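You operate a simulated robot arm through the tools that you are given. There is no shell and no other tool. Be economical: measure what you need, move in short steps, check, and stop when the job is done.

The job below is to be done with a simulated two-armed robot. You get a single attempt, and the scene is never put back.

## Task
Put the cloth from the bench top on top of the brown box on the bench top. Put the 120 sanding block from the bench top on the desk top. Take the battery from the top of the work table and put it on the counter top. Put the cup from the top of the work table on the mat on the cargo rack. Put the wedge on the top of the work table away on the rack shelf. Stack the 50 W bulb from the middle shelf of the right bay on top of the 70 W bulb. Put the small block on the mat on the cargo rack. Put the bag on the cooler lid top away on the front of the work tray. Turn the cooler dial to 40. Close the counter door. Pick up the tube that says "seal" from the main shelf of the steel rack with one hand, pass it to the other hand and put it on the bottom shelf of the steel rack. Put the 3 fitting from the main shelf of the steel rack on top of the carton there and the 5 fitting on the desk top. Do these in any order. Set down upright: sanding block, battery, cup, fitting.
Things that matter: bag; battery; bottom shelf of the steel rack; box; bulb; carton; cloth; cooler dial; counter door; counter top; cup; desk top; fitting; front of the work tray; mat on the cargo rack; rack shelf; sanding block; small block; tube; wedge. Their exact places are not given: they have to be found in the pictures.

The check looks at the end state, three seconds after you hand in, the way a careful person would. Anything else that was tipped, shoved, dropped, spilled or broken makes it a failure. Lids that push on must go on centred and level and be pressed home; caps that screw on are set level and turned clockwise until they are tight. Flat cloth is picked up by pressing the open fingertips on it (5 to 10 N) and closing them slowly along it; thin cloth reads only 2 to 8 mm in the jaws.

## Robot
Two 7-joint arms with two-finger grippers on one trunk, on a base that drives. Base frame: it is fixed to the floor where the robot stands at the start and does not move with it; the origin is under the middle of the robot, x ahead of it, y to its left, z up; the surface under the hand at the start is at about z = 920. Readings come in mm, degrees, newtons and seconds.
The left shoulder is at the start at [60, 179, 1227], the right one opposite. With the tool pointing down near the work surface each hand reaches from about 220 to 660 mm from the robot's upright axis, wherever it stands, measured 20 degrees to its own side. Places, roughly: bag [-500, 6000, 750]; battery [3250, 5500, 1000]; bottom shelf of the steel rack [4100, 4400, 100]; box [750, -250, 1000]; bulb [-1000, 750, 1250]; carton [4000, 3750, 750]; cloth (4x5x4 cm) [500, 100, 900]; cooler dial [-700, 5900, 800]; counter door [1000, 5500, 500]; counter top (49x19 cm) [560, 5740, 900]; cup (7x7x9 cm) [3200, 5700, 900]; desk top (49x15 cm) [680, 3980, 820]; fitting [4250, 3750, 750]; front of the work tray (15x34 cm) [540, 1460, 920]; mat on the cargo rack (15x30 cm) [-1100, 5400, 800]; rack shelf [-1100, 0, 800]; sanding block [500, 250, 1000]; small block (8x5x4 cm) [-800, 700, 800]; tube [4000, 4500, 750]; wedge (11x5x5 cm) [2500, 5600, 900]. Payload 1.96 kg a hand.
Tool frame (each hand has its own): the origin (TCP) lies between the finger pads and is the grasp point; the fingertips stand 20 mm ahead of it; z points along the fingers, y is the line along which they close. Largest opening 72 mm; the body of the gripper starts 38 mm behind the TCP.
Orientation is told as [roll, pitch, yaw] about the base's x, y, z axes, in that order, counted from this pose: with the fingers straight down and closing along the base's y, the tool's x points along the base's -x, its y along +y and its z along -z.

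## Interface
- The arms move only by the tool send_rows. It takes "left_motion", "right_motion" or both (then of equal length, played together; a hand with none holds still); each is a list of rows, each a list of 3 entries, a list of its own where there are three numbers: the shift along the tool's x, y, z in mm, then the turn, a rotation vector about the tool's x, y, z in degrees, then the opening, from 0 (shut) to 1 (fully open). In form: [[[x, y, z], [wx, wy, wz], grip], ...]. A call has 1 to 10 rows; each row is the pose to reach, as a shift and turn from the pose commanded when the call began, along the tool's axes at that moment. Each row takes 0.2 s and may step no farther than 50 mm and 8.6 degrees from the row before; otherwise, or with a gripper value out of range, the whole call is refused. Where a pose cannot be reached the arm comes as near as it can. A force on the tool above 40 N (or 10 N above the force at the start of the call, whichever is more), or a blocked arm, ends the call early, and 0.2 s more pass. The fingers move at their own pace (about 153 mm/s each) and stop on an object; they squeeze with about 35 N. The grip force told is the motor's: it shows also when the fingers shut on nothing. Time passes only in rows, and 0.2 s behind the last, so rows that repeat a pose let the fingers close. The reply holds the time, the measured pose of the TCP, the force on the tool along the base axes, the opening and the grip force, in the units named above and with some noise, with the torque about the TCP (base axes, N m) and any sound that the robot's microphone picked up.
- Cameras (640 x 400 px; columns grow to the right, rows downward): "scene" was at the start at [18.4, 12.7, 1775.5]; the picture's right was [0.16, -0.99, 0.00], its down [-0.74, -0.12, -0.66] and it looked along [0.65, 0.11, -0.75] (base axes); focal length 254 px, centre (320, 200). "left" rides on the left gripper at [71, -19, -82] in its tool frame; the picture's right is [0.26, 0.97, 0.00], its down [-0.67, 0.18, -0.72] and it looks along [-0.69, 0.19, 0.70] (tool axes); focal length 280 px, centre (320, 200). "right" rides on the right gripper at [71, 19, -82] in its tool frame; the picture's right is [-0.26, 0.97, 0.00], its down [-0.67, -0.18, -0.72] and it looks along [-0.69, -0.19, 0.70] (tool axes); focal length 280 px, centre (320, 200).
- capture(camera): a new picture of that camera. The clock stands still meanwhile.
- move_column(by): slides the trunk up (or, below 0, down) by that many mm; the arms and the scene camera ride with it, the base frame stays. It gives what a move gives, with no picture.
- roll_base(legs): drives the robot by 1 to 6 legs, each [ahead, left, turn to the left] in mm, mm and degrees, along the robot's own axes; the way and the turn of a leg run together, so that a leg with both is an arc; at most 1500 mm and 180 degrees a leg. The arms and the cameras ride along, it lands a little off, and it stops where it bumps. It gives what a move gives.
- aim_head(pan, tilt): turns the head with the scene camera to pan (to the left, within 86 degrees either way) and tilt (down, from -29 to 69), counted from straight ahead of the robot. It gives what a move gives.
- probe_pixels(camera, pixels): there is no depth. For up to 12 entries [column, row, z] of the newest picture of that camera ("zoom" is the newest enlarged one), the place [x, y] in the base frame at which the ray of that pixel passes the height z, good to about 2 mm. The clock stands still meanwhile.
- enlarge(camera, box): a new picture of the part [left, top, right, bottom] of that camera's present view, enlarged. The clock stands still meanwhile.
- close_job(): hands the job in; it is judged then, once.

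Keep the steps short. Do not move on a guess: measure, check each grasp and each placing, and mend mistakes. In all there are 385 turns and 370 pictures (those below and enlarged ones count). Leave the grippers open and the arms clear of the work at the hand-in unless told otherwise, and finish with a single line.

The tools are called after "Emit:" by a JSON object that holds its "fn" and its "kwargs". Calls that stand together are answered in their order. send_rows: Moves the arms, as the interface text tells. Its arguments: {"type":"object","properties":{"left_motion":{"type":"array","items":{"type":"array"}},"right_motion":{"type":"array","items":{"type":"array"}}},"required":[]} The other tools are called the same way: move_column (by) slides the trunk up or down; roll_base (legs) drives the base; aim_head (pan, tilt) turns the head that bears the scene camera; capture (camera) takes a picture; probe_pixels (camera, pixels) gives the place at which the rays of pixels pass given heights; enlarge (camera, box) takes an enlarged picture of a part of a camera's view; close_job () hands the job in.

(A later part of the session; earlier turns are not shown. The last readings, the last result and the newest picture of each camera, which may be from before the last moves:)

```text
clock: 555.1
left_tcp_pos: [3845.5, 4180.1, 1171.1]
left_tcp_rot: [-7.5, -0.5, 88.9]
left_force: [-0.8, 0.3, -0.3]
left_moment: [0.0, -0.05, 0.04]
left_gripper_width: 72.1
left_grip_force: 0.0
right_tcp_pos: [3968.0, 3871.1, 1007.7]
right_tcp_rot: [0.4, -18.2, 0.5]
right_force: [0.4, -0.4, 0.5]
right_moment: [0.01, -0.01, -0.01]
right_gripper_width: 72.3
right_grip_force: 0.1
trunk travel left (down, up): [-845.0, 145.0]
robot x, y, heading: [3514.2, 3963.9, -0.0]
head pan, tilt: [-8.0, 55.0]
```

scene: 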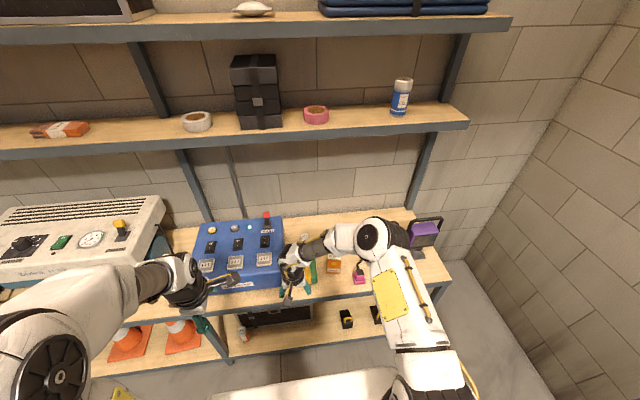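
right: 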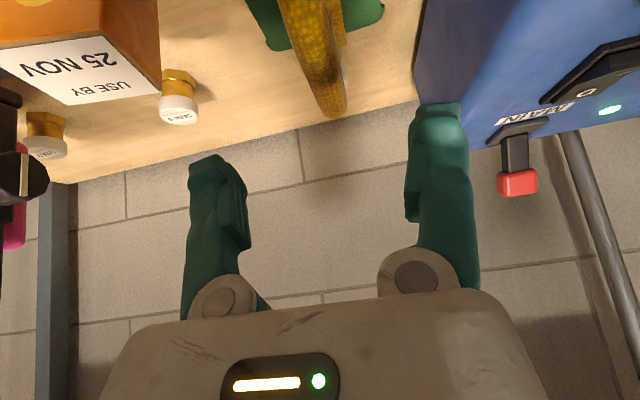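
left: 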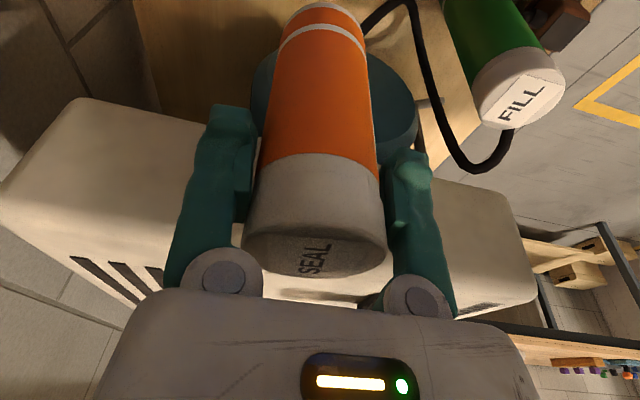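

Emit:
{"fn": "send_rows", "kwargs": {"right_motion": [[[-42, -1, 14], [0, 0, 0], 1], [[-84, -2, 27], [0, 0, 0], 1], [[-126, -4, 41], [0, 0, 0], 1], [[-167, -5, 54], [0, 0, 0], 1], [[-155, -5, 92], [0, 0, 0], 1], [[-142, -5, 135], [0, 0, 0], 1], [[-129, -5, 175], [0, 0, 0], 1]]}}

Emit:
{"fn": "capture", "kwargs": {"camera": "right"}}

```text
clock: 556.7
left_tcp_pos: [3849.9, 4178.8, 1169.0]
left_tcp_rot: [-7.2, -0.5, 88.9]
left_force: [0.9, -0.8, -0.7]
left_moment: [0.01, 0.03, 0.01]
left_gripper_width: 72.1
left_grip_force: 0.0
right_tcp_pos: [4147.7, 3868.4, 876.9]
right_tcp_rot: [0.4, -18.0, 0.2]
right_force: [0.1, 0.5, 0.4]
right_moment: [-0.02, -0.02, 0.0]
right_gripper_width: 72.0
right_grip_force: 0.1
trunk travel left (down, up): [-845.0, 145.0]
robot x, y, heading: [3513.5, 3962.8, 0.1]
head pan, tilt: [-8.0, 55.0]
```

```text
109 pictures are left
```

right: 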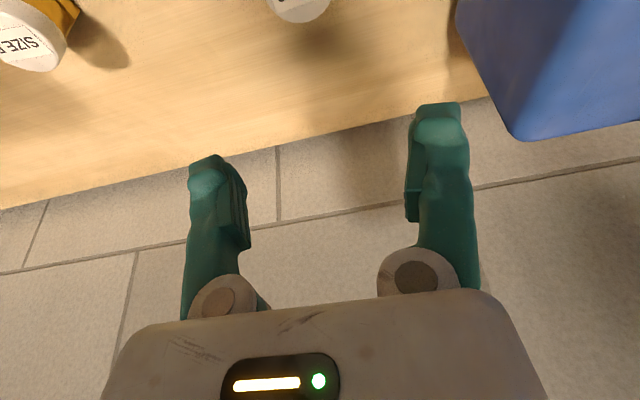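

Size 3 at ≈(4152,3862). Lower toward it, stopping at z≈770 to look.

Emit:
{"fn": "send_rows", "kwargs": {"right_motion": [[[8, -4, 36], [0, 0, 0], 1], [[20, -4, 75], [0, 0, 0], 1], [[29, -4, 103], [0, 0, 0], 1]]}}

Emit:
{"fn": "capture", "kwargs": {"camera": "right"}}

```text
clock: 557.5
left_tcp_pos: [3848.9, 4179.3, 1170.1]
left_tcp_rot: [-7.2, -0.6, 88.9]
left_force: [0.0, 0.0, -0.3]
left_moment: [0.0, 0.0, -0.01]
left_gripper_width: 71.8
left_grip_force: 0.0
right_tcp_pos: [4121.7, 3860.4, 805.2]
right_tcp_rot: [0.5, -18.0, 0.3]
right_force: [6.9, -8.5, 16.3]
right_moment: [0.66, 2.3, 0.77]
right_gripper_width: 71.8
right_grip_force: 0.1
right hand out of reach, approached as far as the arm can: row 1, 2, 3
trunk travel left (down, up): [-845.0, 145.0]
robot x, y, heading: [3515.0, 3964.9, -0.1]
head pan, tilt: [-8.0, 55.0]
```

```text
108 pictures are left
```

right: 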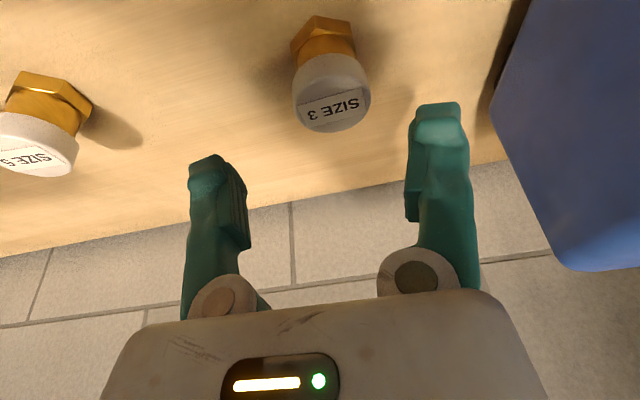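

Unexpected force: the hand's camera arm may be touching the bag handle. Move up at once and look.

Emit:
{"fn": "send_rows", "kwargs": {"right_motion": [[[-10, 0, -30], [0, 0, 0], 1], [[-22, 0, -70], [0, 0, 0], 1], [[-34, 0, -105], [0, 0, 0], 1]]}}

Emit:
{"fn": "aim_head", "kwargs": {"pan": -10, "tilt": 60}}

Emit:
{"fn": "enlarge", "kwargs": {"camera": "scene", "box": [240, 110, 440, 235]}}

```text
clock: 558.3
left_tcp_pos: [3847.9, 4181.1, 1168.3]
left_tcp_rot: [-7.3, -0.5, 88.8]
left_force: [-0.2, 1.1, 0.9]
left_moment: [0.04, 0.0, -0.02]
left_gripper_width: 71.9
left_grip_force: 0.0
right_tcp_pos: [4120.0, 3861.3, 914.6]
right_tcp_rot: [0.4, -17.8, 0.5]
right_force: [0.4, -0.1, 0.2]
right_moment: [0.0, 0.0, -0.03]
right_gripper_width: 72.0
right_grip_force: 0.0
trunk travel left (down, up): [-845.0, 145.0]
robot x, y, heading: [3514.8, 3965.0, -0.0]
head pan, tilt: [-8.0, 55.0]
```

```text
clock: 559.0
left_tcp_pos: [3849.6, 4180.3, 1169.1]
left_tcp_rot: [-7.2, -0.5, 89.0]
left_force: [-0.5, 0.2, 0.2]
left_moment: [0.02, 0.02, 0.0]
left_gripper_width: 72.1
left_grip_force: 0.0
right_tcp_pos: [4121.8, 3860.7, 913.6]
right_tcp_rot: [0.5, -18.0, 0.4]
right_force: [-1.0, 0.5, -0.5]
right_moment: [0.03, 0.03, -0.02]
right_gripper_width: 72.0
right_grip_force: 0.1
trunk travel left (down, up): [-845.0, 145.0]
robot x, y, heading: [3513.2, 3961.5, 0.1]
head pan, tilt: [-10.0, 60.0]
```

```text
3.20 times, centred on (340, 172) of scene
```

zoom: 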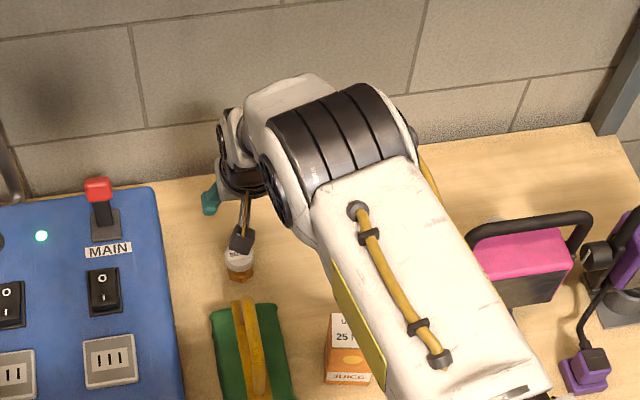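

The bag stands unmoved. I'll approach with the hand yawed +45° so the camera clears the bag. First raise and un-tilt, then yaw.

Emit:
{"fn": "send_rows", "kwargs": {"right_motion": [[[10, 0, -35], [0, 6, 0], 1], [[20, 0, -70], [0, 12, 0], 1], [[30, 0, -100], [0, 18, 0], 1]]}}

Emit:
{"fn": "send_rows", "kwargs": {"right_motion": [[[0, 0, 0], [0, 0, -8], 1], [[0, -10, 0], [0, 0, -16], 1], [[10, -20, 0], [0, 0, -24], 1], [[20, -30, 0], [0, 0, -32], 1], [[30, -40, 0], [0, 0, -40], 1], [[30, -50, 0], [0, 0, -45], 1]]}}

Emit:
{"fn": "send_rows", "kwargs": {"right_motion": [[[0, 0, 0], [0, -8.3, 0], 1], [[0, 0, 0], [0, -16.6, 0], 1], [[0, 0, 0], [0, -25, 0], 1]]}}

Emit:
{"fn": "capture", "kwargs": {"camera": "right"}}

```text
clock: 559.8
left_tcp_pos: [3849.5, 4179.9, 1169.2]
left_tcp_rot: [-7.3, -0.5, 88.9]
left_force: [-0.2, -0.5, -0.3]
left_moment: [-0.01, 0.0, -0.02]
left_gripper_width: 72.1
left_grip_force: 0.1
right_tcp_pos: [4060.9, 3860.7, 998.7]
right_tcp_rot: [0.4, 0.0, 0.5]
right_force: [-0.6, 0.6, -0.5]
right_moment: [0.02, 0.01, 0.05]
right_gripper_width: 71.9
right_grip_force: 0.1
trunk travel left (down, up): [-845.0, 145.0]
robot x, y, heading: [3515.5, 3963.7, 0.1]
head pan, tilt: [-10.0, 60.0]
```

```text
clock: 561.2
left_tcp_pos: [3849.1, 4180.0, 1170.4]
left_tcp_rot: [-7.2, -0.5, 88.8]
left_force: [0.5, 0.7, 0.6]
left_moment: [0.02, -0.01, -0.02]
left_gripper_width: 71.9
left_grip_force: 0.1
right_tcp_pos: [4032.4, 3810.9, 998.6]
right_tcp_rot: [0.3, -0.3, 45.6]
right_force: [-0.2, -0.2, 0.3]
right_moment: [0.02, -0.02, -0.02]
right_gripper_width: 72.3
right_grip_force: 0.0
trunk travel left (down, up): [-845.0, 145.0]
robot x, y, heading: [3515.5, 3964.5, 0.2]
head pan, tilt: [-10.0, 60.0]
```

```text
clock: 562.0
left_tcp_pos: [3849.5, 4178.9, 1169.5]
left_tcp_rot: [-7.2, -0.6, 88.9]
left_force: [-0.5, 0.5, -0.8]
left_moment: [0.0, 0.01, -0.03]
left_gripper_width: 72.2
left_grip_force: 0.0
right_tcp_pos: [4031.9, 3809.6, 998.0]
right_tcp_rot: [0.3, -25.5, 45.3]
right_force: [-0.2, -0.3, -0.9]
right_moment: [0.01, -0.01, -0.02]
right_gripper_width: 71.8
right_grip_force: 0.1
trunk travel left (down, up): [-845.0, 145.0]
robot x, y, heading: [3512.5, 3963.0, 0.1]
head pan, tilt: [-10.0, 60.0]
```

```text
106 pictures are left
```

right: 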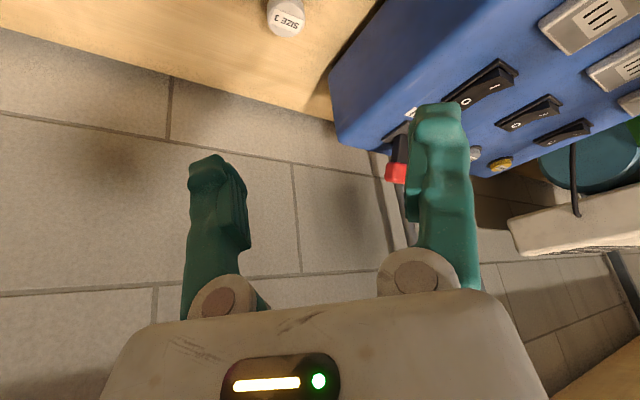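

Camera clear now. Move to the pre-pose above size 3 (4147,3866,800).

Emit:
{"fn": "send_rows", "kwargs": {"right_motion": [[[-20, -10, 30], [0, 0, 0], 1], [[-35, -20, 65], [0, 0, 0], 1], [[-40, -30, 105], [0, 0, 0], 1], [[-35, -42, 150], [0, 0, 0], 1], [[-28, -42, 192], [0, 0, 0], 1], [[-24, -42, 230], [0, 0, 0], 1]]}}

Emit:
{"fn": "capture", "kwargs": {"camera": "right"}}

```text
clock: 563.4
left_tcp_pos: [3849.1, 4180.6, 1168.0]
left_tcp_rot: [-7.3, -0.5, 88.9]
left_force: [0.1, 0.4, -0.5]
left_moment: [-0.02, 0.0, -0.01]
left_gripper_width: 71.9
left_grip_force: 0.2
right_tcp_pos: [4133.8, 3855.7, 828.6]
right_tcp_rot: [0.4, -25.3, 45.4]
right_force: [0.3, 0.1, 1.5]
right_moment: [-0.01, 0.02, -0.03]
right_gripper_width: 71.9
right_grip_force: 0.1
right hand out of reach, approached as far as the arm can: row 6
trunk travel left (down, up): [-845.0, 145.0]
robot x, y, heading: [3515.5, 3963.0, 0.5]
head pan, tilt: [-10.0, 60.0]
```

```text
105 pictures are left
```

right: 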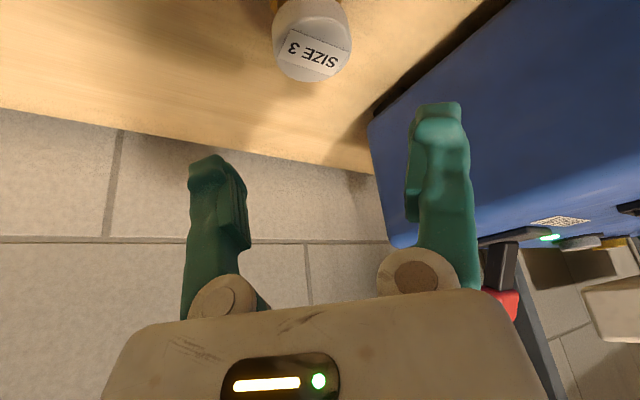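

Lower the trunk 60, then extend by arm.

Emit:
{"fn": "move_column", "kwargs": {"by": -60}}

Emit:
{"fn": "send_rows", "kwargs": {"right_motion": [[[-7, 0, 3], [0, 0, 0], 1], [[-14, 0, 7], [0, 0, 0], 1]]}}

Emit:
{"fn": "capture", "kwargs": {"camera": "right"}}

```text
clock: 564.4
left_tcp_pos: [3849.5, 4180.0, 1109.2]
left_tcp_rot: [-7.2, -0.4, 88.9]
left_force: [-0.2, -0.5, 0.1]
left_moment: [-0.04, 0.0, 0.04]
left_gripper_width: 72.1
left_grip_force: 0.1
right_tcp_pos: [4135.5, 3856.2, 769.0]
right_tcp_rot: [0.4, -25.2, 45.4]
right_force: [0.4, 0.4, 0.3]
right_moment: [0.01, -0.02, -0.03]
right_gripper_width: 72.3
right_grip_force: 0.2
trunk travel left (down, up): [-785.0, 205.0]
robot x, y, heading: [3516.1, 3961.3, -0.1]
head pan, tilt: [-10.0, 60.0]
```

```text
clock: 565.0
left_tcp_pos: [3848.5, 4181.8, 1108.7]
left_tcp_rot: [-7.2, -0.5, 88.9]
left_force: [0.0, -0.1, 0.1]
left_moment: [-0.01, 0.01, 0.01]
left_gripper_width: 72.0
left_grip_force: 0.1
right_tcp_pos: [4135.8, 3860.4, 771.6]
right_tcp_rot: [0.4, -25.2, 45.4]
right_force: [0.0, -0.7, -0.4]
right_moment: [0.01, -0.02, -0.01]
right_gripper_width: 72.0
right_grip_force: 0.0
right hand out of reach, approached as far as the arm can: row 1, 2
trunk travel left (down, up): [-785.0, 205.0]
robot x, y, heading: [3514.2, 3964.5, 0.2]
head pan, tilt: [-10.0, 60.0]
```

```text
104 pictures are left
```

right: 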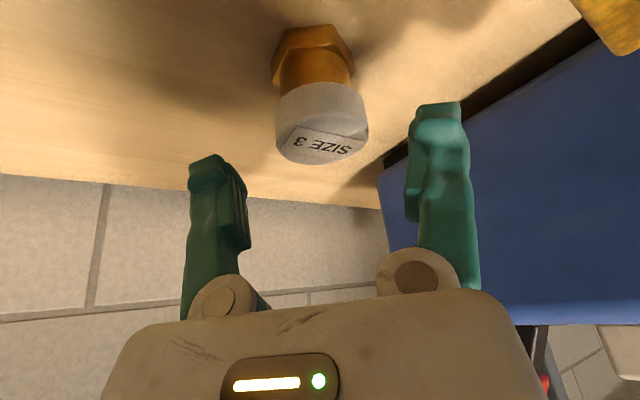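

Object at (4147,3868); nudge the base ahead 11 and left 9, then lower the column 44.

Emit:
{"fn": "roll_base", "kwargs": {"legs": [[11, 9, 0]]}}

Emit:
{"fn": "move_column", "kwargs": {"by": -40}}

Emit:
{"fn": "capture", "kwargs": {"camera": "right"}}

```text
clock: 565.7
left_tcp_pos: [3858.5, 4188.4, 1110.6]
left_tcp_rot: [-7.3, -0.6, 88.9]
left_force: [-0.2, -1.0, -0.2]
left_moment: [0.02, 0.01, 0.01]
left_gripper_width: 71.8
left_grip_force: 0.0
right_tcp_pos: [4145.4, 3868.3, 771.8]
right_tcp_rot: [0.4, -25.3, 45.4]
right_force: [-0.8, -0.4, 0.0]
right_moment: [0.03, 0.01, 0.02]
right_gripper_width: 72.1
right_grip_force: 0.2
trunk travel left (down, up): [-785.0, 205.0]
robot x, y, heading: [3524.7, 3973.4, -0.0]
head pan, tilt: [-10.0, 60.0]
```

```text
clock: 566.6
left_tcp_pos: [3860.9, 4189.1, 1069.3]
left_tcp_rot: [-7.2, -0.5, 88.9]
left_force: [0.1, 0.6, 0.7]
left_moment: [0.0, -0.01, -0.02]
left_gripper_width: 72.0
left_grip_force: 0.2
right_tcp_pos: [4146.5, 3868.4, 732.1]
right_tcp_rot: [0.3, -25.2, 45.4]
right_force: [0.6, 0.9, -0.3]
right_moment: [0.0, 0.02, 0.02]
right_gripper_width: 71.8
right_grip_force: 0.1
trunk travel left (down, up): [-745.0, 245.0]
robot x, y, heading: [3527.9, 3974.0, 0.2]
head pan, tilt: [-10.0, 60.0]
```

```text
103 pictures are left
```

right: 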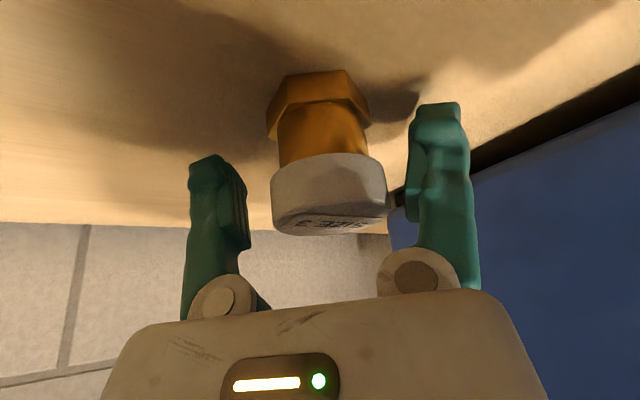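

Well placed. Close slowly.

Emit:
{"fn": "send_rows", "kwargs": {"right_motion": [[[0, 0, 0], [0, 0, 0], 0.7], [[0, 0, 0], [0, 0, 0], 0.5], [[0, 0, 0], [0, 0, 0], 0.2], [[0, 0, 0], [0, 0, 0], 0], [[0, 0, 0], [0, 0, 0], 0]]}}

Emit:
{"fn": "move_column", "kwargs": {"by": 180}}

Emit:
{"fn": "capture", "kwargs": {"camera": "right"}}

```text
clock: 567.8
left_tcp_pos: [3860.6, 4189.0, 1068.7]
left_tcp_rot: [-7.2, -0.5, 88.9]
left_force: [0.6, -0.1, 0.0]
left_moment: [0.0, -0.02, -0.03]
left_gripper_width: 72.1
left_grip_force: 0.1
right_tcp_pos: [4147.5, 3868.9, 730.9]
right_tcp_rot: [0.3, -25.1, 45.3]
right_force: [0.2, -0.4, 0.1]
right_moment: [-0.02, 0.0, 0.0]
right_gripper_width: 39.1
right_grip_force: 34.6
trunk travel left (down, up): [-745.0, 245.0]
robot x, y, heading: [3526.2, 3973.0, 0.2]
head pan, tilt: [-10.0, 60.0]
```

```text
clock: 569.8
left_tcp_pos: [3860.2, 4189.5, 1248.4]
left_tcp_rot: [-7.1, -0.5, 88.9]
left_force: [0.1, -0.3, -0.3]
left_moment: [0.01, -0.02, 0.01]
left_gripper_width: 72.0
left_grip_force: 0.1
right_tcp_pos: [4147.7, 3868.3, 911.7]
right_tcp_rot: [0.3, -25.2, 45.4]
right_force: [-0.5, -0.2, -2.1]
right_moment: [-0.03, -0.01, -0.01]
right_gripper_width: 39.2
right_grip_force: 35.0
trunk travel left (down, up): [-925.0, 65.0]
robot x, y, heading: [3526.2, 3973.9, 0.0]
head pan, tilt: [-10.0, 60.0]
```

```text
102 pictures are left
```

right: 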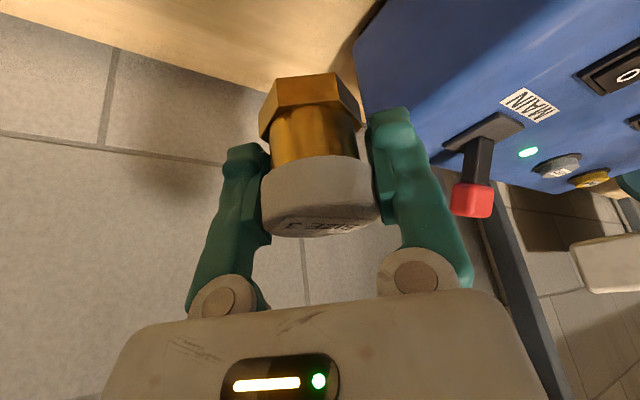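

Held. Raise 40 more, then carry it by base motion: right 121, back 178, over the carton.

Emit:
{"fn": "move_column", "kwargs": {"by": 40}}

Emit:
{"fn": "roll_base", "kwargs": {"legs": [[0, -121, 0], [-178, 0, 0]]}}

Emit:
{"fn": "capture", "kwargs": {"camera": "right"}}

Emit:
{"fn": "aim_head", "kwargs": {"pan": -8, "tilt": 55}}

Emit:
{"fn": "enlarge", "kwargs": {"camera": "scene", "box": [240, 140, 440, 265]}}

```text
clock: 570.6
left_tcp_pos: [3861.2, 4189.8, 1289.7]
left_tcp_rot: [-7.1, -0.5, 88.8]
left_force: [0.1, -0.7, 0.2]
left_moment: [0.01, 0.0, 0.03]
left_gripper_width: 71.9
left_grip_force: 0.1
right_tcp_pos: [4147.7, 3869.2, 949.9]
right_tcp_rot: [0.3, -25.2, 45.3]
right_force: [0.5, 0.1, -1.2]
right_moment: [-0.01, 0.0, 0.0]
right_gripper_width: 39.1
right_grip_force: 35.2
trunk travel left (down, up): [-965.0, 25.0]
robot x, y, heading: [3522.7, 3971.0, 0.1]
head pan, tilt: [-10.0, 60.0]
```

```text
clock: 573.0
left_tcp_pos: [3684.1, 4068.6, 1288.0]
left_tcp_rot: [-7.1, -0.5, 88.9]
left_force: [0.2, -0.3, 0.0]
left_moment: [-0.02, 0.03, 0.02]
left_gripper_width: 71.8
left_grip_force: 0.0
right_tcp_pos: [3969.6, 3748.5, 949.8]
right_tcp_rot: [0.4, -25.1, 45.1]
right_force: [-0.6, 0.1, -1.3]
right_moment: [0.0, -0.02, 0.03]
right_gripper_width: 39.3
right_grip_force: 35.0
trunk travel left (down, up): [-965.0, 25.0]
robot x, y, heading: [3345.5, 3850.2, -0.1]
head pan, tilt: [-10.0, 60.0]
```

```text
101 pictures are left
```

right: 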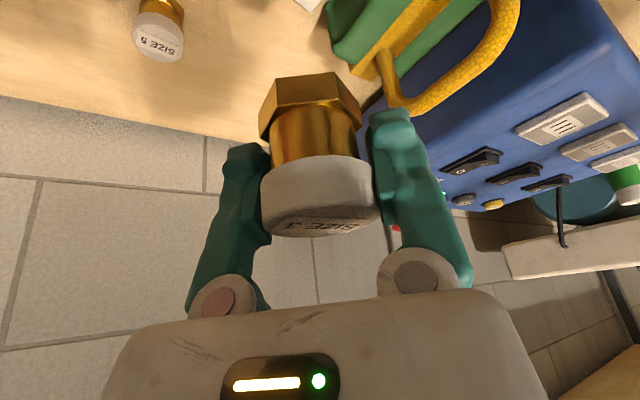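

```text
clock: 573.6
left_tcp_pos: [3681.6, 4068.2, 1288.0]
left_tcp_rot: [-7.2, -0.5, 88.8]
left_force: [0.5, -0.2, 0.7]
left_moment: [0.02, -0.02, 0.03]
left_gripper_width: 71.8
left_grip_force: 0.1
right_tcp_pos: [3966.8, 3747.3, 951.9]
right_tcp_rot: [0.3, -25.2, 45.3]
right_force: [0.8, 0.2, -1.9]
right_moment: [-0.02, 0.0, -0.03]
right_gripper_width: 39.1
right_grip_force: 35.3
trunk travel left (down, up): [-965.0, 25.0]
robot x, y, heading: [3348.7, 3851.2, 0.0]
head pan, tilt: [-8.0, 55.0]
```

```text
3.20 times, centred on (340, 202) of scene
```

zoom: 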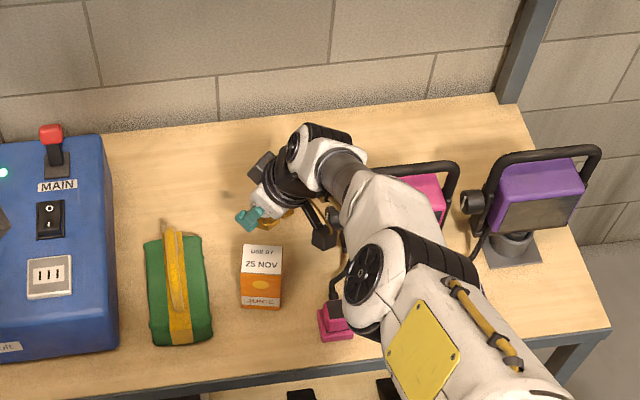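

Emit:
{"fn": "probe_pixels", "kwargs": {"camera": "zoom", "pixels": [[243, 245, 811], [282, 247, 811], [281, 277, 811], [241, 275, 811], [240, 305, 690], [279, 308, 690], [241, 275, 800]]}}

```text
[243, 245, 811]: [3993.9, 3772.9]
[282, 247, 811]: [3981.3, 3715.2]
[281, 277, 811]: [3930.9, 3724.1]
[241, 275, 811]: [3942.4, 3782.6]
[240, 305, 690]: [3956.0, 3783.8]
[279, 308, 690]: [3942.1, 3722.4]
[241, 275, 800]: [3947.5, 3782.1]
```

Carton centre ≈(3967,3749). Lower the column 75 and look.

Emit:
{"fn": "move_column", "kwargs": {"by": -75}}

Emit:
{"fn": "capture", "kwargs": {"camera": "right"}}

Emit:
{"fn": "enlarge", "kwargs": {"camera": "scene", "box": [280, 150, 360, 215]}}

```text
clock: 574.7
left_tcp_pos: [3681.8, 4068.2, 1214.0]
left_tcp_rot: [-7.1, -0.5, 88.8]
left_force: [0.8, 0.5, 0.8]
left_moment: [0.03, 0.06, 0.01]
left_gripper_width: 72.1
left_grip_force: 0.1
right_tcp_pos: [3968.5, 3747.6, 876.5]
right_tcp_rot: [0.3, -25.2, 45.3]
right_force: [-0.5, 0.1, -0.8]
right_moment: [-0.03, 0.01, -0.02]
right_gripper_width: 39.3
right_grip_force: 34.7
trunk travel left (down, up): [-890.0, 100.0]
robot x, y, heading: [3348.1, 3851.5, -0.1]
head pan, tilt: [-8.0, 55.0]
```

```text
99 pictures are left
```

right: 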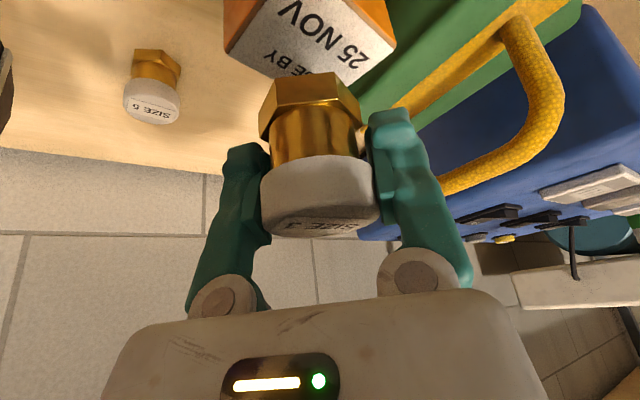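

```text
6.15 times, centred on (320, 182) of scene
```

zoom: 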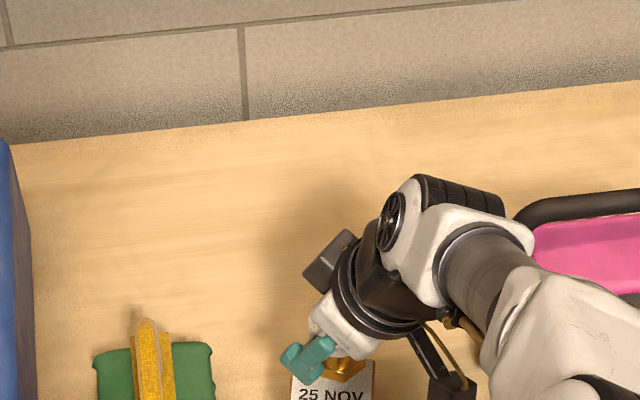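

Adjust by (-5,+1.5) and lower in 3 mm steps until contact.

Emit:
{"fn": "send_rows", "kwargs": {"right_motion": [[[2.2, 4.6, -1], [0, 0, 0], 0], [[6, 4.6, 7], [0, 0, 0], 0], [[8.6, 4.6, 12.6], [0, 0, 0], 0], [[9.9, 4.6, 15.3], [0, 0, 0], 0], [[11.2, 4.6, 18], [0, 0, 0], 0], [[12.4, 4.6, 20.7], [0, 0, 0], 0], [[13.7, 4.6, 23.4], [0, 0, 0], 0], [[15, 4.6, 26.1], [0, 0, 0], 0], [[16.3, 4.6, 28.8], [0, 0, 0], 0], [[17.5, 4.6, 31.5], [0, 0, 0], 0]]}}

Emit:
{"fn": "capture", "kwargs": {"camera": "right"}}

```text
clock: 576.9
left_tcp_pos: [3680.8, 4068.1, 1214.2]
left_tcp_rot: [-7.3, -0.6, 88.8]
left_force: [-0.1, 0.2, -0.2]
left_moment: [0.01, 0.01, 0.02]
left_gripper_width: 71.9
left_grip_force: 0.0
right_tcp_pos: [3962.5, 3752.5, 862.3]
right_tcp_rot: [-1.0, -26.4, 45.9]
right_force: [0.0, -1.6, -0.9]
right_moment: [0.03, -0.02, -0.01]
right_gripper_width: 38.9
right_grip_force: 35.0
right hand out of reach, approached as far as the arm can: row 3, 4, 5, 6, 7, 8, 9, 10
trunk travel left (down, up): [-890.0, 100.0]
robot x, y, heading: [3347.1, 3851.1, -0.1]
head pan, tilt: [-8.0, 55.0]
```

```text
97 pictures are left
```

right: 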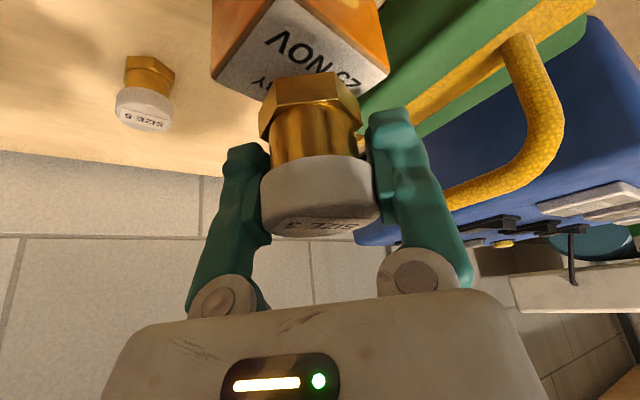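

Use the column for the last millimetres.

Emit:
{"fn": "move_column", "kwargs": {"by": -6}}

Emit:
{"fn": "enlarge", "kwargs": {"camera": "right", "box": [180, 0, 420, 150]}}

```text
clock: 577.5
left_tcp_pos: [3681.6, 4067.4, 1208.1]
left_tcp_rot: [-7.2, -0.5, 88.8]
left_force: [0.2, 1.3, -1.1]
left_moment: [-0.02, -0.01, 0.03]
left_gripper_width: 72.0
left_grip_force: 0.1
right_tcp_pos: [3962.1, 3753.0, 856.8]
right_tcp_rot: [-1.0, -26.3, 45.9]
right_force: [-0.4, -0.4, -1.0]
right_moment: [0.01, 0.02, 0.0]
right_gripper_width: 39.0
right_grip_force: 34.7
trunk travel left (down, up): [-884.0, 106.0]
robot x, y, heading: [3345.6, 3850.0, 0.1]
head pan, tilt: [-8.0, 55.0]
```

```text
2.67 times, centred on (300, 75) of right
```

zoom: 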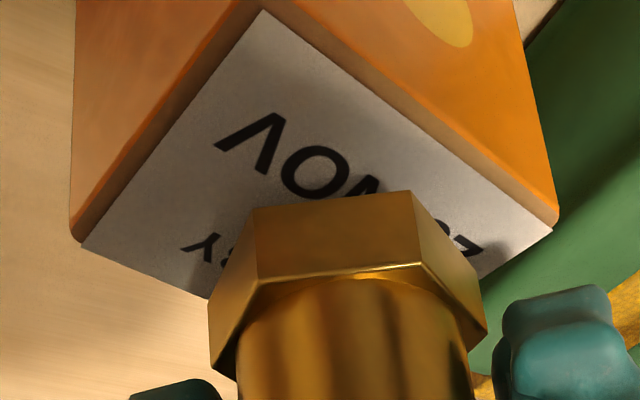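

Nicely over the carton top. Continue lowering by 5.

Emit:
{"fn": "move_column", "kwargs": {"by": -5}}

Emit:
{"fn": "move_column", "kwargs": {"by": -4}}

```text
clock: 578.0
left_tcp_pos: [3682.3, 4067.9, 1204.6]
left_tcp_rot: [-7.2, -0.5, 88.8]
left_force: [0.1, 0.2, -0.2]
left_moment: [-0.05, -0.01, 0.0]
left_gripper_width: 72.2
left_grip_force: 0.1
right_tcp_pos: [3962.8, 3754.2, 850.7]
right_tcp_rot: [-1.0, -26.3, 45.7]
right_force: [0.5, 0.9, -1.3]
right_moment: [-0.02, -0.01, 0.01]
right_gripper_width: 39.0
right_grip_force: 34.5
trunk travel left (down, up): [-879.0, 111.0]
robot x, y, heading: [3345.1, 3851.7, -0.2]
head pan, tilt: [-8.0, 55.0]
```

```text
clock: 578.5
left_tcp_pos: [3681.8, 4066.8, 1198.9]
left_tcp_rot: [-7.3, -0.5, 88.8]
left_force: [-0.2, -0.4, -0.2]
left_moment: [0.0, -0.01, -0.01]
left_gripper_width: 72.1
left_grip_force: 0.1
right_tcp_pos: [3962.9, 3753.3, 847.1]
right_tcp_rot: [-0.9, -26.3, 45.8]
right_force: [0.0, 0.8, -1.0]
right_moment: [-0.04, -0.02, 0.03]
right_gripper_width: 38.9
right_grip_force: 35.5
trunk travel left (down, up): [-875.0, 115.0]
robot x, y, heading: [3343.3, 3848.6, -0.1]
head pan, tilt: [-8.0, 55.0]
```

Emit:
{"fn": "move_column", "kwargs": {"by": -4}}

Emit:
{"fn": "enlarge", "kwargs": {"camera": "right", "box": [180, 0, 420, 150]}}

```text
clock: 579.1
left_tcp_pos: [3678.3, 4069.8, 1195.8]
left_tcp_rot: [-7.5, -0.5, 88.8]
left_force: [1.1, -0.3, -0.3]
left_moment: [0.02, 0.02, 0.04]
left_gripper_width: 72.0
left_grip_force: 0.1
right_tcp_pos: [3962.5, 3753.1, 847.2]
right_tcp_rot: [-1.3, -26.6, 45.7]
right_force: [3.5, 3.1, 28.0]
right_moment: [0.0, 0.53, -0.08]
right_gripper_width: 38.9
right_grip_force: 35.3
trunk travel left (down, up): [-871.0, 119.0]
robot x, y, heading: [3346.3, 3850.8, 0.2]
head pan, tilt: [-8.0, 55.0]
```

```text
2.67 times, centred on (300, 75) of right
```

zoom: 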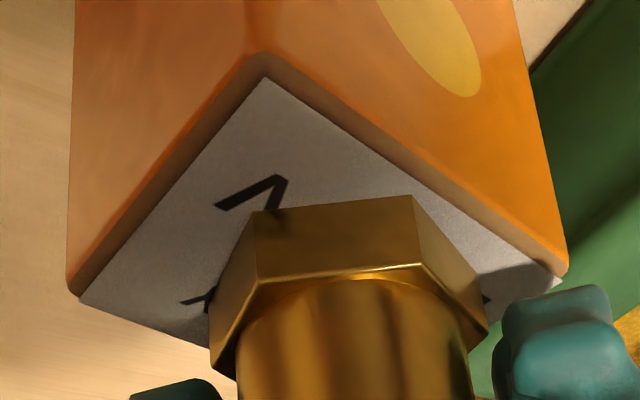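

Contact (28 N). Relieve 3 mm and open.

Emit:
{"fn": "move_column", "kwargs": {"by": 3}}

Emit:
{"fn": "send_rows", "kwargs": {"right_motion": [[[0, 0, 0], [0, 0, 0], 0.4], [[0, 0, 0], [0, 0, 0], 0.65], [[0, 0, 0], [0, 0, 0], 0.85], [[0, 0, 0], [0, 0, 0], 0.95]]}}

Emit:
{"fn": "capture", "kwargs": {"camera": "right"}}

```text
clock: 579.6
left_tcp_pos: [3680.2, 4068.6, 1198.4]
left_tcp_rot: [-7.2, -0.5, 88.8]
left_force: [-0.5, -0.6, -0.2]
left_moment: [0.02, 0.01, -0.01]
left_gripper_width: 72.1
left_grip_force: 0.1
right_tcp_pos: [3962.7, 3753.5, 847.3]
right_tcp_rot: [-0.9, -26.1, 46.0]
right_force: [1.1, 1.1, 3.4]
right_moment: [0.03, 0.06, -0.03]
right_gripper_width: 38.9
right_grip_force: 34.5
trunk travel left (down, up): [-874.0, 116.0]
robot x, y, heading: [3344.9, 3857.0, 0.0]
head pan, tilt: [-8.0, 55.0]
```

```text
clock: 580.6
left_tcp_pos: [3681.9, 4067.6, 1198.2]
left_tcp_rot: [-7.2, -0.5, 88.9]
left_force: [-0.4, -0.3, 0.1]
left_moment: [-0.01, 0.0, 0.0]
left_gripper_width: 72.2
left_grip_force: 0.2
right_tcp_pos: [3962.2, 3751.5, 846.9]
right_tcp_rot: [-1.0, -26.1, 45.8]
right_force: [0.6, -0.4, -0.4]
right_moment: [0.01, 0.03, -0.02]
right_gripper_width: 68.4
right_grip_force: 0.1
trunk travel left (down, up): [-874.0, 116.0]
robot x, y, heading: [3346.8, 3850.1, -0.1]
head pan, tilt: [-8.0, 55.0]
```

```text
94 pictures are left
```

right: 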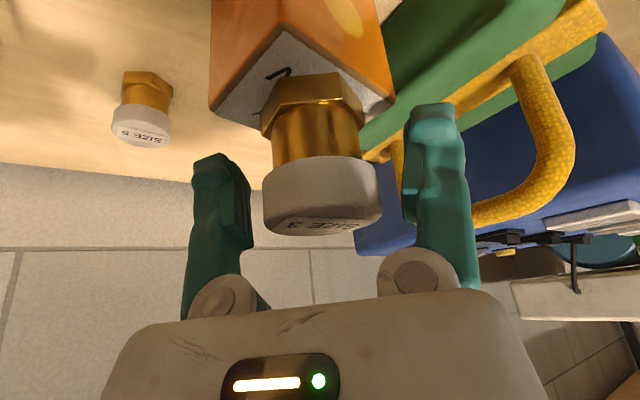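

Size 3 stands on the carton. Raise 110, back off 150, and reduce yaw to ~20° for size 5.

Emit:
{"fn": "move_column", "kwargs": {"by": 110}}

Emit:
{"fn": "roll_base", "kwargs": {"legs": [[-150, 0, 0], [0, -52, 0]]}}

Emit:
{"fn": "send_rows", "kwargs": {"right_motion": [[[0, 0, 0], [0, 8.5, 0], 1], [[0, 0, 0], [0, 17, 0], 1], [[0, 0, 0], [0, 26, 0], 1]]}}

Emit:
{"fn": "send_rows", "kwargs": {"right_motion": [[[0, 0, 0], [0, 0, 8.5], 1], [[0, 0, 0], [0, 0, 17], 1], [[0, 0, 0], [0, 0, 25.5], 1]]}}

Emit:
{"fn": "send_rows", "kwargs": {"right_motion": [[[0, 0, 0], [0, -8.5, 0], 1], [[0, 0, 0], [0, -17, 0], 1], [[0, 0, 0], [0, -25, 0], 1]]}}

Emit:
{"fn": "enlarge", "kwargs": {"camera": "scene", "box": [220, 140, 460, 290]}}

```text
clock: 582.0
left_tcp_pos: [3681.6, 4067.2, 1307.6]
left_tcp_rot: [-7.2, -0.5, 88.8]
left_force: [-0.1, -0.1, 0.2]
left_moment: [-0.02, -0.01, 0.0]
left_gripper_width: 72.2
left_grip_force: 0.1
right_tcp_pos: [3962.7, 3752.3, 955.9]
right_tcp_rot: [-0.9, -26.4, 45.8]
right_force: [0.4, 0.2, 0.2]
right_moment: [0.0, 0.01, -0.04]
right_gripper_width: 68.2
right_grip_force: 0.0
trunk travel left (down, up): [-984.0, 6.0]
robot x, y, heading: [3343.9, 3851.5, 0.1]
head pan, tilt: [-8.0, 55.0]
```

```text
clock: 583.9
left_tcp_pos: [3531.4, 4025.4, 1306.3]
left_tcp_rot: [-7.2, 0.0, 88.9]
left_force: [0.1, 1.4, -0.1]
left_moment: [-0.07, 0.02, 0.0]
left_gripper_width: 72.1
left_grip_force: 0.0
right_tcp_pos: [3813.3, 3707.3, 957.0]
right_tcp_rot: [-1.2, -25.9, 46.0]
right_force: [0.7, 0.6, -0.4]
right_moment: [-0.03, 0.02, -0.05]
right_gripper_width: 68.5
right_grip_force: 0.1
trunk travel left (down, up): [-984.0, 6.0]
robot x, y, heading: [3196.0, 3801.7, -0.2]
head pan, tilt: [-8.0, 55.0]
```

```text
refused: row 3 steps farther than a row can; nothing moved
```

```text
clock: 584.7
left_tcp_pos: [3529.3, 4015.6, 1308.9]
left_tcp_rot: [-7.2, -0.6, 89.0]
left_force: [-0.6, 0.1, 0.6]
left_moment: [-0.01, -0.01, -0.01]
left_gripper_width: 72.0
left_grip_force: 0.0
right_tcp_pos: [3811.0, 3700.8, 956.9]
right_tcp_rot: [11.3, -24.0, 17.6]
right_force: [0.1, 0.1, 1.0]
right_moment: [0.04, -0.02, 0.0]
right_gripper_width: 72.0
right_grip_force: 0.0
trunk travel left (down, up): [-984.0, 6.0]
robot x, y, heading: [3193.4, 3797.3, 0.1]
head pan, tilt: [-8.0, 55.0]
```

```text
clock: 585.7
left_tcp_pos: [3528.8, 4019.1, 1306.7]
left_tcp_rot: [-7.2, -0.5, 88.9]
left_force: [-0.1, 0.9, -0.4]
left_moment: [0.0, 0.01, -0.02]
left_gripper_width: 72.0
left_grip_force: 0.1
right_tcp_pos: [3843.1, 3681.3, 992.1]
right_tcp_rot: [11.3, -51.6, 13.2]
right_force: [0.0, -0.8, 0.0]
right_moment: [-0.04, 0.03, 0.0]
right_gripper_width: 71.8
right_grip_force: 0.0
trunk travel left (down, up): [-984.0, 6.0]
robot x, y, heading: [3193.6, 3798.6, -0.1]
head pan, tilt: [-8.0, 55.0]
stopped in row 3 (right hand): the arm was blocked; the commanded pose is now the measured one
```

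```text
2.67 times, centred on (340, 215) of scene
```

zoom: 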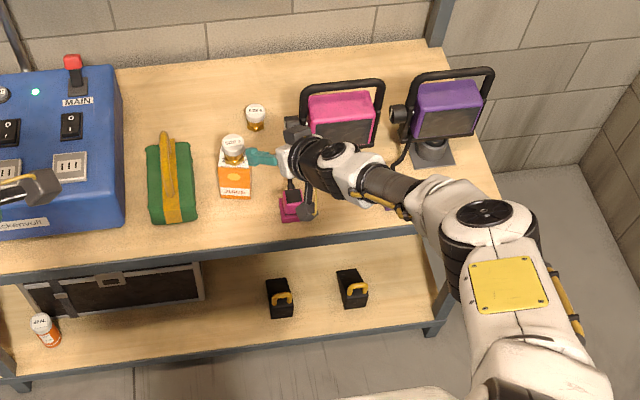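

That went wrong because one call was refused; undo the extra tilt, then level the roll.

Emit:
{"fn": "send_rows", "kwargs": {"right_motion": [[[0, 0, -10], [0, 8.4, 0], 1], [[0, 0, -20], [0, 16.8, 0], 1], [[0, 0, -25], [0, 25, 0], 1]]}}

Emit:
{"fn": "send_rows", "kwargs": {"right_motion": [[[0, 0, 0], [6, 0, 0], 1], [[0, 0, 0], [11.3, 0, 0], 1]]}}

```text
clock: 586.5
left_tcp_pos: [3528.9, 4016.9, 1309.3]
left_tcp_rot: [-7.2, -0.5, 88.9]
left_force: [0.0, -0.5, -0.3]
left_moment: [-0.05, -0.03, 0.02]
left_gripper_width: 72.2
left_grip_force: 0.1
right_tcp_pos: [3823.0, 3674.0, 1004.6]
right_tcp_rot: [8.1, -26.6, 18.7]
right_force: [0.1, -0.6, -0.4]
right_moment: [-0.04, -0.02, 0.0]
right_gripper_width: 71.9
right_grip_force: 0.1
trunk travel left (down, up): [-984.0, 6.0]
robot x, y, heading: [3196.2, 3803.9, 0.2]
head pan, tilt: [-8.0, 55.0]
```

```text
clock: 587.1
left_tcp_pos: [3528.8, 4019.4, 1308.4]
left_tcp_rot: [-7.2, -0.6, 89.0]
left_force: [-0.3, -0.4, 0.2]
left_moment: [-0.04, 0.02, 0.03]
left_gripper_width: 71.7
left_grip_force: 0.1
right_tcp_pos: [3822.9, 3674.8, 1004.3]
right_tcp_rot: [-3.3, -26.8, 18.6]
right_force: [-0.3, -0.4, 0.2]
right_moment: [-0.01, 0.01, 0.01]
right_gripper_width: 72.0
right_grip_force: 0.1
trunk travel left (down, up): [-984.0, 6.0]
robot x, y, heading: [3193.4, 3798.6, 0.0]
head pan, tilt: [-8.0, 55.0]
```

Drive ahead 298 and left 11 (TCP over size 5), small roll fix, then look.

Emit:
{"fn": "roll_base", "kwargs": {"legs": [[298, 11, 0]]}}

Emit:
{"fn": "send_rows", "kwargs": {"right_motion": [[[0, 0, 0], [-3.3, 0, 0], 1], [[0, 0, 0], [-3.3, 0, 0], 1]]}}

Emit:
{"fn": "move_column", "kwargs": {"by": -130}}

Emit:
{"fn": "capture", "kwargs": {"camera": "right"}}

Emit:
{"fn": "enlarge", "kwargs": {"camera": "scene", "box": [240, 60, 440, 185]}}

```text
clock: 589.2
left_tcp_pos: [3827.5, 4027.8, 1308.9]
left_tcp_rot: [-7.2, -0.6, 88.7]
left_force: [0.0, 0.5, 0.1]
left_moment: [0.02, -0.02, -0.01]
left_gripper_width: 72.0
left_grip_force: 0.1
right_tcp_pos: [4121.3, 3683.7, 1004.8]
right_tcp_rot: [-3.2, -26.8, 18.5]
right_force: [0.6, -0.4, 0.1]
right_moment: [0.03, -0.02, 0.04]
right_gripper_width: 72.2
right_grip_force: 0.1
trunk travel left (down, up): [-984.0, 6.0]
robot x, y, heading: [3497.1, 3813.4, 0.0]
head pan, tilt: [-8.0, 55.0]
```

```text
clock: 589.8
left_tcp_pos: [3828.2, 4028.1, 1309.0]
left_tcp_rot: [-7.4, -0.5, 88.8]
left_force: [-0.5, 0.1, -0.5]
left_moment: [-0.01, 0.0, 0.01]
left_gripper_width: 72.0
left_grip_force: 0.1
right_tcp_pos: [4122.0, 3684.2, 1004.2]
right_tcp_rot: [0.0, -26.7, 18.4]
right_force: [0.4, 0.7, -0.4]
right_moment: [0.0, -0.01, -0.04]
right_gripper_width: 72.1
right_grip_force: 0.1
trunk travel left (down, up): [-984.0, 6.0]
robot x, y, heading: [3496.1, 3809.4, -0.2]
head pan, tilt: [-8.0, 55.0]
```

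```text
clock: 591.4
left_tcp_pos: [3830.7, 4026.4, 1178.1]
left_tcp_rot: [-7.2, -0.5, 88.8]
left_force: [0.5, -0.3, -0.2]
left_moment: [-0.03, -0.02, 0.0]
left_gripper_width: 72.2
left_grip_force: 0.1
right_tcp_pos: [4123.5, 3684.4, 874.6]
right_tcp_rot: [0.1, -26.8, 18.5]
right_force: [0.1, 0.2, 0.5]
right_moment: [-0.01, 0.02, 0.03]
right_gripper_width: 72.0
right_grip_force: 0.0
trunk travel left (down, up): [-854.0, 136.0]
robot x, y, heading: [3492.2, 3811.6, -0.3]
head pan, tilt: [-8.0, 55.0]
```

```text
92 pictures are left
```

right: 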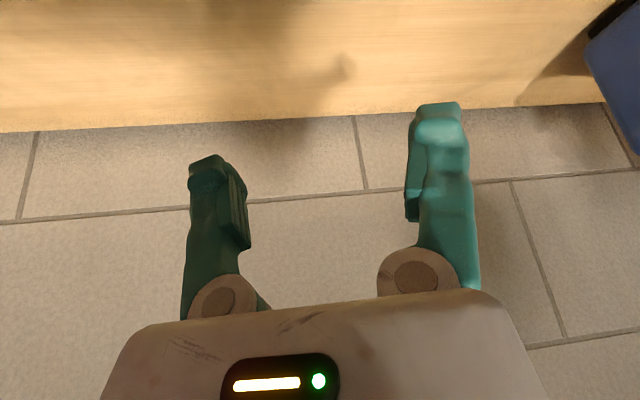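

```text
3.20 times, centred on (340, 122) of scene
```

zoom: 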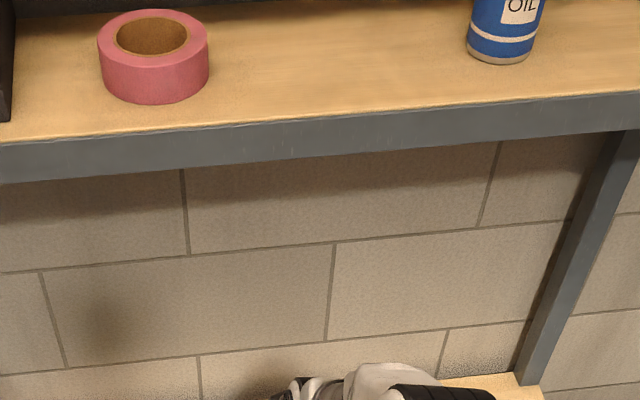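

Not yet in view; lower 45 more.

Emit:
{"fn": "move_column", "kwargs": {"by": -50}}

Emit:
{"fn": "capture", "kwargs": {"camera": "right"}}

```text
clock: 592.3
left_tcp_pos: [3831.1, 4027.5, 1128.7]
left_tcp_rot: [-7.2, -0.5, 88.9]
left_force: [-0.4, -0.5, -0.8]
left_moment: [0.01, -0.02, 0.01]
left_gripper_width: 72.2
left_grip_force: 0.1
right_tcp_pos: [4122.3, 3683.8, 824.3]
right_tcp_rot: [0.1, -26.8, 18.5]
right_force: [-0.6, 0.3, -0.1]
right_moment: [0.01, -0.02, 0.02]
right_gripper_width: 71.9
right_grip_force: 0.0
trunk travel left (down, up): [-804.0, 186.0]
robot x, y, heading: [3493.0, 3811.1, -0.3]
head pan, tilt: [-8.0, 55.0]
```

```text
90 pictures are left
```

right: 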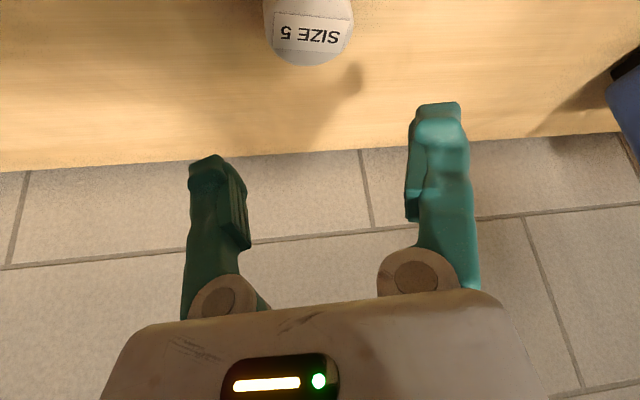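

Size 5 at (4122,3687): aligned. Shift 3 mm in y and lower 92.

Emit:
{"fn": "send_rows", "kwargs": {"right_motion": [[[-1, 3, 0], [0, 0, 0], 1], [[-1, 3, 0], [0, 0, 0], 1]]}}

Emit:
{"fn": "move_column", "kwargs": {"by": -60}}

Emit:
{"fn": "capture", "kwargs": {"camera": "right"}}

```text
clock: 592.9
left_tcp_pos: [3830.4, 4026.9, 1128.8]
left_tcp_rot: [-7.3, -0.6, 88.8]
left_force: [-0.3, -0.1, 0.3]
left_moment: [0.02, -0.04, -0.01]
left_gripper_width: 72.0
left_grip_force: 0.1
right_tcp_pos: [4121.7, 3686.1, 824.8]
right_tcp_rot: [0.1, -26.8, 18.5]
right_force: [1.0, 0.2, 1.2]
right_moment: [-0.05, -0.01, -0.02]
right_gripper_width: 72.3
right_grip_force: 0.0
trunk travel left (down, up): [-804.0, 186.0]
robot x, y, heading: [3495.5, 3812.3, -0.2]
head pan, tilt: [-8.0, 55.0]
```

```text
clock: 593.9
left_tcp_pos: [3830.5, 4028.3, 1067.2]
left_tcp_rot: [-7.2, -0.5, 88.8]
left_force: [0.2, 0.4, 0.2]
left_moment: [-0.02, 0.02, 0.0]
left_gripper_width: 71.8
left_grip_force: 0.0
right_tcp_pos: [4122.9, 3686.3, 764.8]
right_tcp_rot: [0.1, -26.8, 18.4]
right_force: [0.7, 0.0, -0.1]
right_moment: [-0.02, -0.03, 0.02]
right_gripper_width: 71.8
right_grip_force: 0.0
trunk travel left (down, up): [-744.0, 246.0]
robot x, y, heading: [3495.2, 3812.2, -0.0]
head pan, tilt: [-8.0, 55.0]
```

```text
89 pictures are left
```

right: 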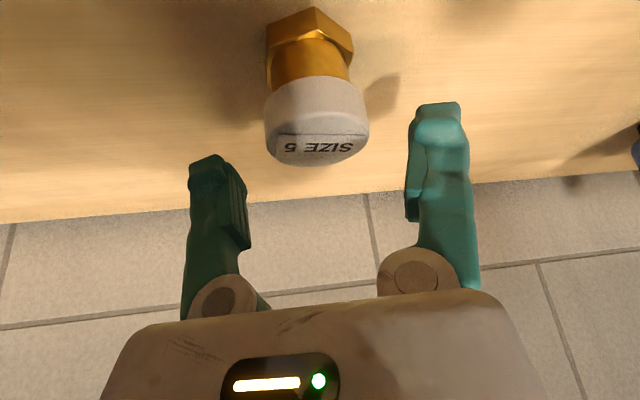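

Good. Lower 33 and close.

Emit:
{"fn": "move_column", "kwargs": {"by": -33}}

Emit:
{"fn": "send_rows", "kwargs": {"right_motion": [[[0, 0, 0], [0, 0, 0], 0.7], [[0, 0, 0], [0, 0, 0], 0.4], [[0, 0, 0], [0, 0, 0], 0], [[0, 0, 0], [0, 0, 0], 0]]}}

Emit:
{"fn": "move_column", "kwargs": {"by": 200}}

Emit:
{"fn": "capture", "kwargs": {"camera": "right"}}

```text
clock: 594.7
left_tcp_pos: [3829.0, 4027.1, 1034.9]
left_tcp_rot: [-7.1, -0.5, 88.8]
left_force: [-0.6, -0.1, 0.0]
left_moment: [0.0, -0.01, 0.01]
left_gripper_width: 71.9
left_grip_force: 0.1
right_tcp_pos: [4122.5, 3687.0, 731.8]
right_tcp_rot: [0.1, -26.8, 18.5]
right_force: [-1.1, 0.5, -0.4]
right_moment: [-0.01, 0.01, 0.02]
right_gripper_width: 72.0
right_grip_force: 0.1
trunk travel left (down, up): [-711.0, 279.0]
robot x, y, heading: [3493.4, 3809.9, -0.3]
head pan, tilt: [-8.0, 55.0]
```

```text
clock: 595.7
left_tcp_pos: [3829.0, 4027.1, 1035.5]
left_tcp_rot: [-7.2, -0.6, 88.8]
left_force: [-0.9, 0.4, 0.0]
left_moment: [-0.01, 0.05, -0.05]
left_gripper_width: 72.2
left_grip_force: 0.0
right_tcp_pos: [4123.5, 3687.3, 732.1]
right_tcp_rot: [0.0, -26.9, 18.5]
right_force: [0.1, 0.8, -0.6]
right_moment: [-0.02, 0.02, 0.02]
right_gripper_width: 39.8
right_grip_force: 35.3
trunk travel left (down, up): [-711.0, 279.0]
robot x, y, heading: [3491.7, 3812.0, -0.0]
head pan, tilt: [-8.0, 55.0]
```

```text
clock: 597.8
left_tcp_pos: [3830.8, 4027.9, 1235.0]
left_tcp_rot: [-7.3, -0.5, 88.8]
left_force: [-1.4, -0.2, -0.6]
left_moment: [-0.01, -0.01, -0.05]
left_gripper_width: 72.2
left_grip_force: 0.1
right_tcp_pos: [4122.4, 3685.8, 931.7]
right_tcp_rot: [0.2, -26.8, 18.5]
right_force: [0.0, 0.1, -0.4]
right_moment: [-0.01, -0.01, 0.03]
right_gripper_width: 39.7
right_grip_force: 35.4
trunk travel left (down, up): [-911.0, 79.0]
robot x, y, heading: [3498.7, 3809.9, 0.1]
head pan, tilt: [-8.0, 55.0]
```

```text
88 pictures are left
```

right: 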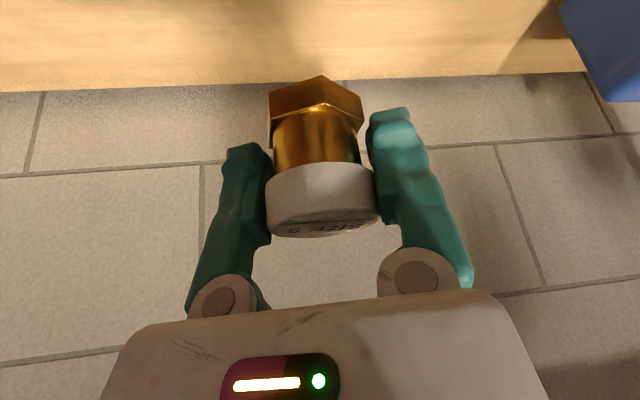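

Size 5 held. Raise 60, back off 400, and check the carton.

Emit:
{"fn": "move_column", "kwargs": {"by": 60}}

Emit:
{"fn": "roll_base", "kwargs": {"legs": [[-400, 0, 0]]}}

Emit:
{"fn": "enlarge", "kwargs": {"camera": "scene", "box": [220, 140, 420, 265]}}

```text
clock: 598.8
left_tcp_pos: [3830.9, 4027.4, 1294.7]
left_tcp_rot: [-7.2, -0.5, 88.7]
left_force: [-0.3, -0.1, 0.7]
left_moment: [0.02, -0.02, 0.0]
left_gripper_width: 71.8
left_grip_force: 0.0
right_tcp_pos: [4123.3, 3686.3, 991.1]
right_tcp_rot: [0.2, -26.7, 18.6]
right_force: [-0.2, 0.2, -1.1]
right_moment: [0.02, -0.01, 0.01]
right_gripper_width: 39.6
right_grip_force: 34.8
trunk travel left (down, up): [-971.0, 19.0]
robot x, y, heading: [3494.9, 3807.8, 0.0]
head pan, tilt: [-8.0, 55.0]
```

```text
clock: 601.3
left_tcp_pos: [3434.0, 4027.8, 1295.5]
left_tcp_rot: [-7.2, -0.5, 88.9]
left_force: [0.4, 0.2, 0.3]
left_moment: [-0.02, 0.01, 0.01]
left_gripper_width: 72.0
left_grip_force: 0.0
right_tcp_pos: [3727.4, 3686.8, 990.8]
right_tcp_rot: [0.0, -26.7, 18.5]
right_force: [0.7, 0.6, -1.0]
right_moment: [0.0, 0.01, 0.0]
right_gripper_width: 39.7
right_grip_force: 34.8
trunk travel left (down, up): [-971.0, 19.0]
robot x, y, heading: [3099.8, 3811.2, -0.0]
head pan, tilt: [-8.0, 55.0]
```

```text
3.20 times, centred on (320, 202) of scene
```

zoom: 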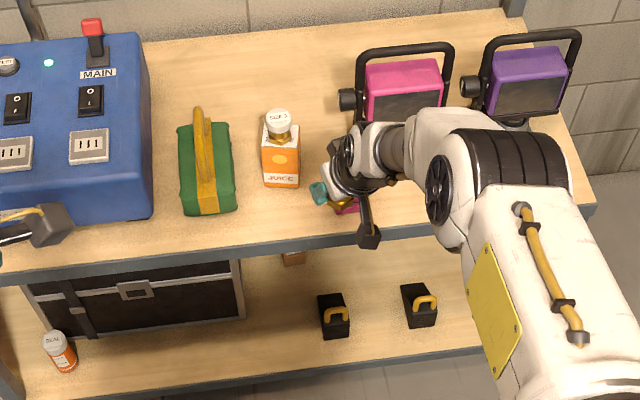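

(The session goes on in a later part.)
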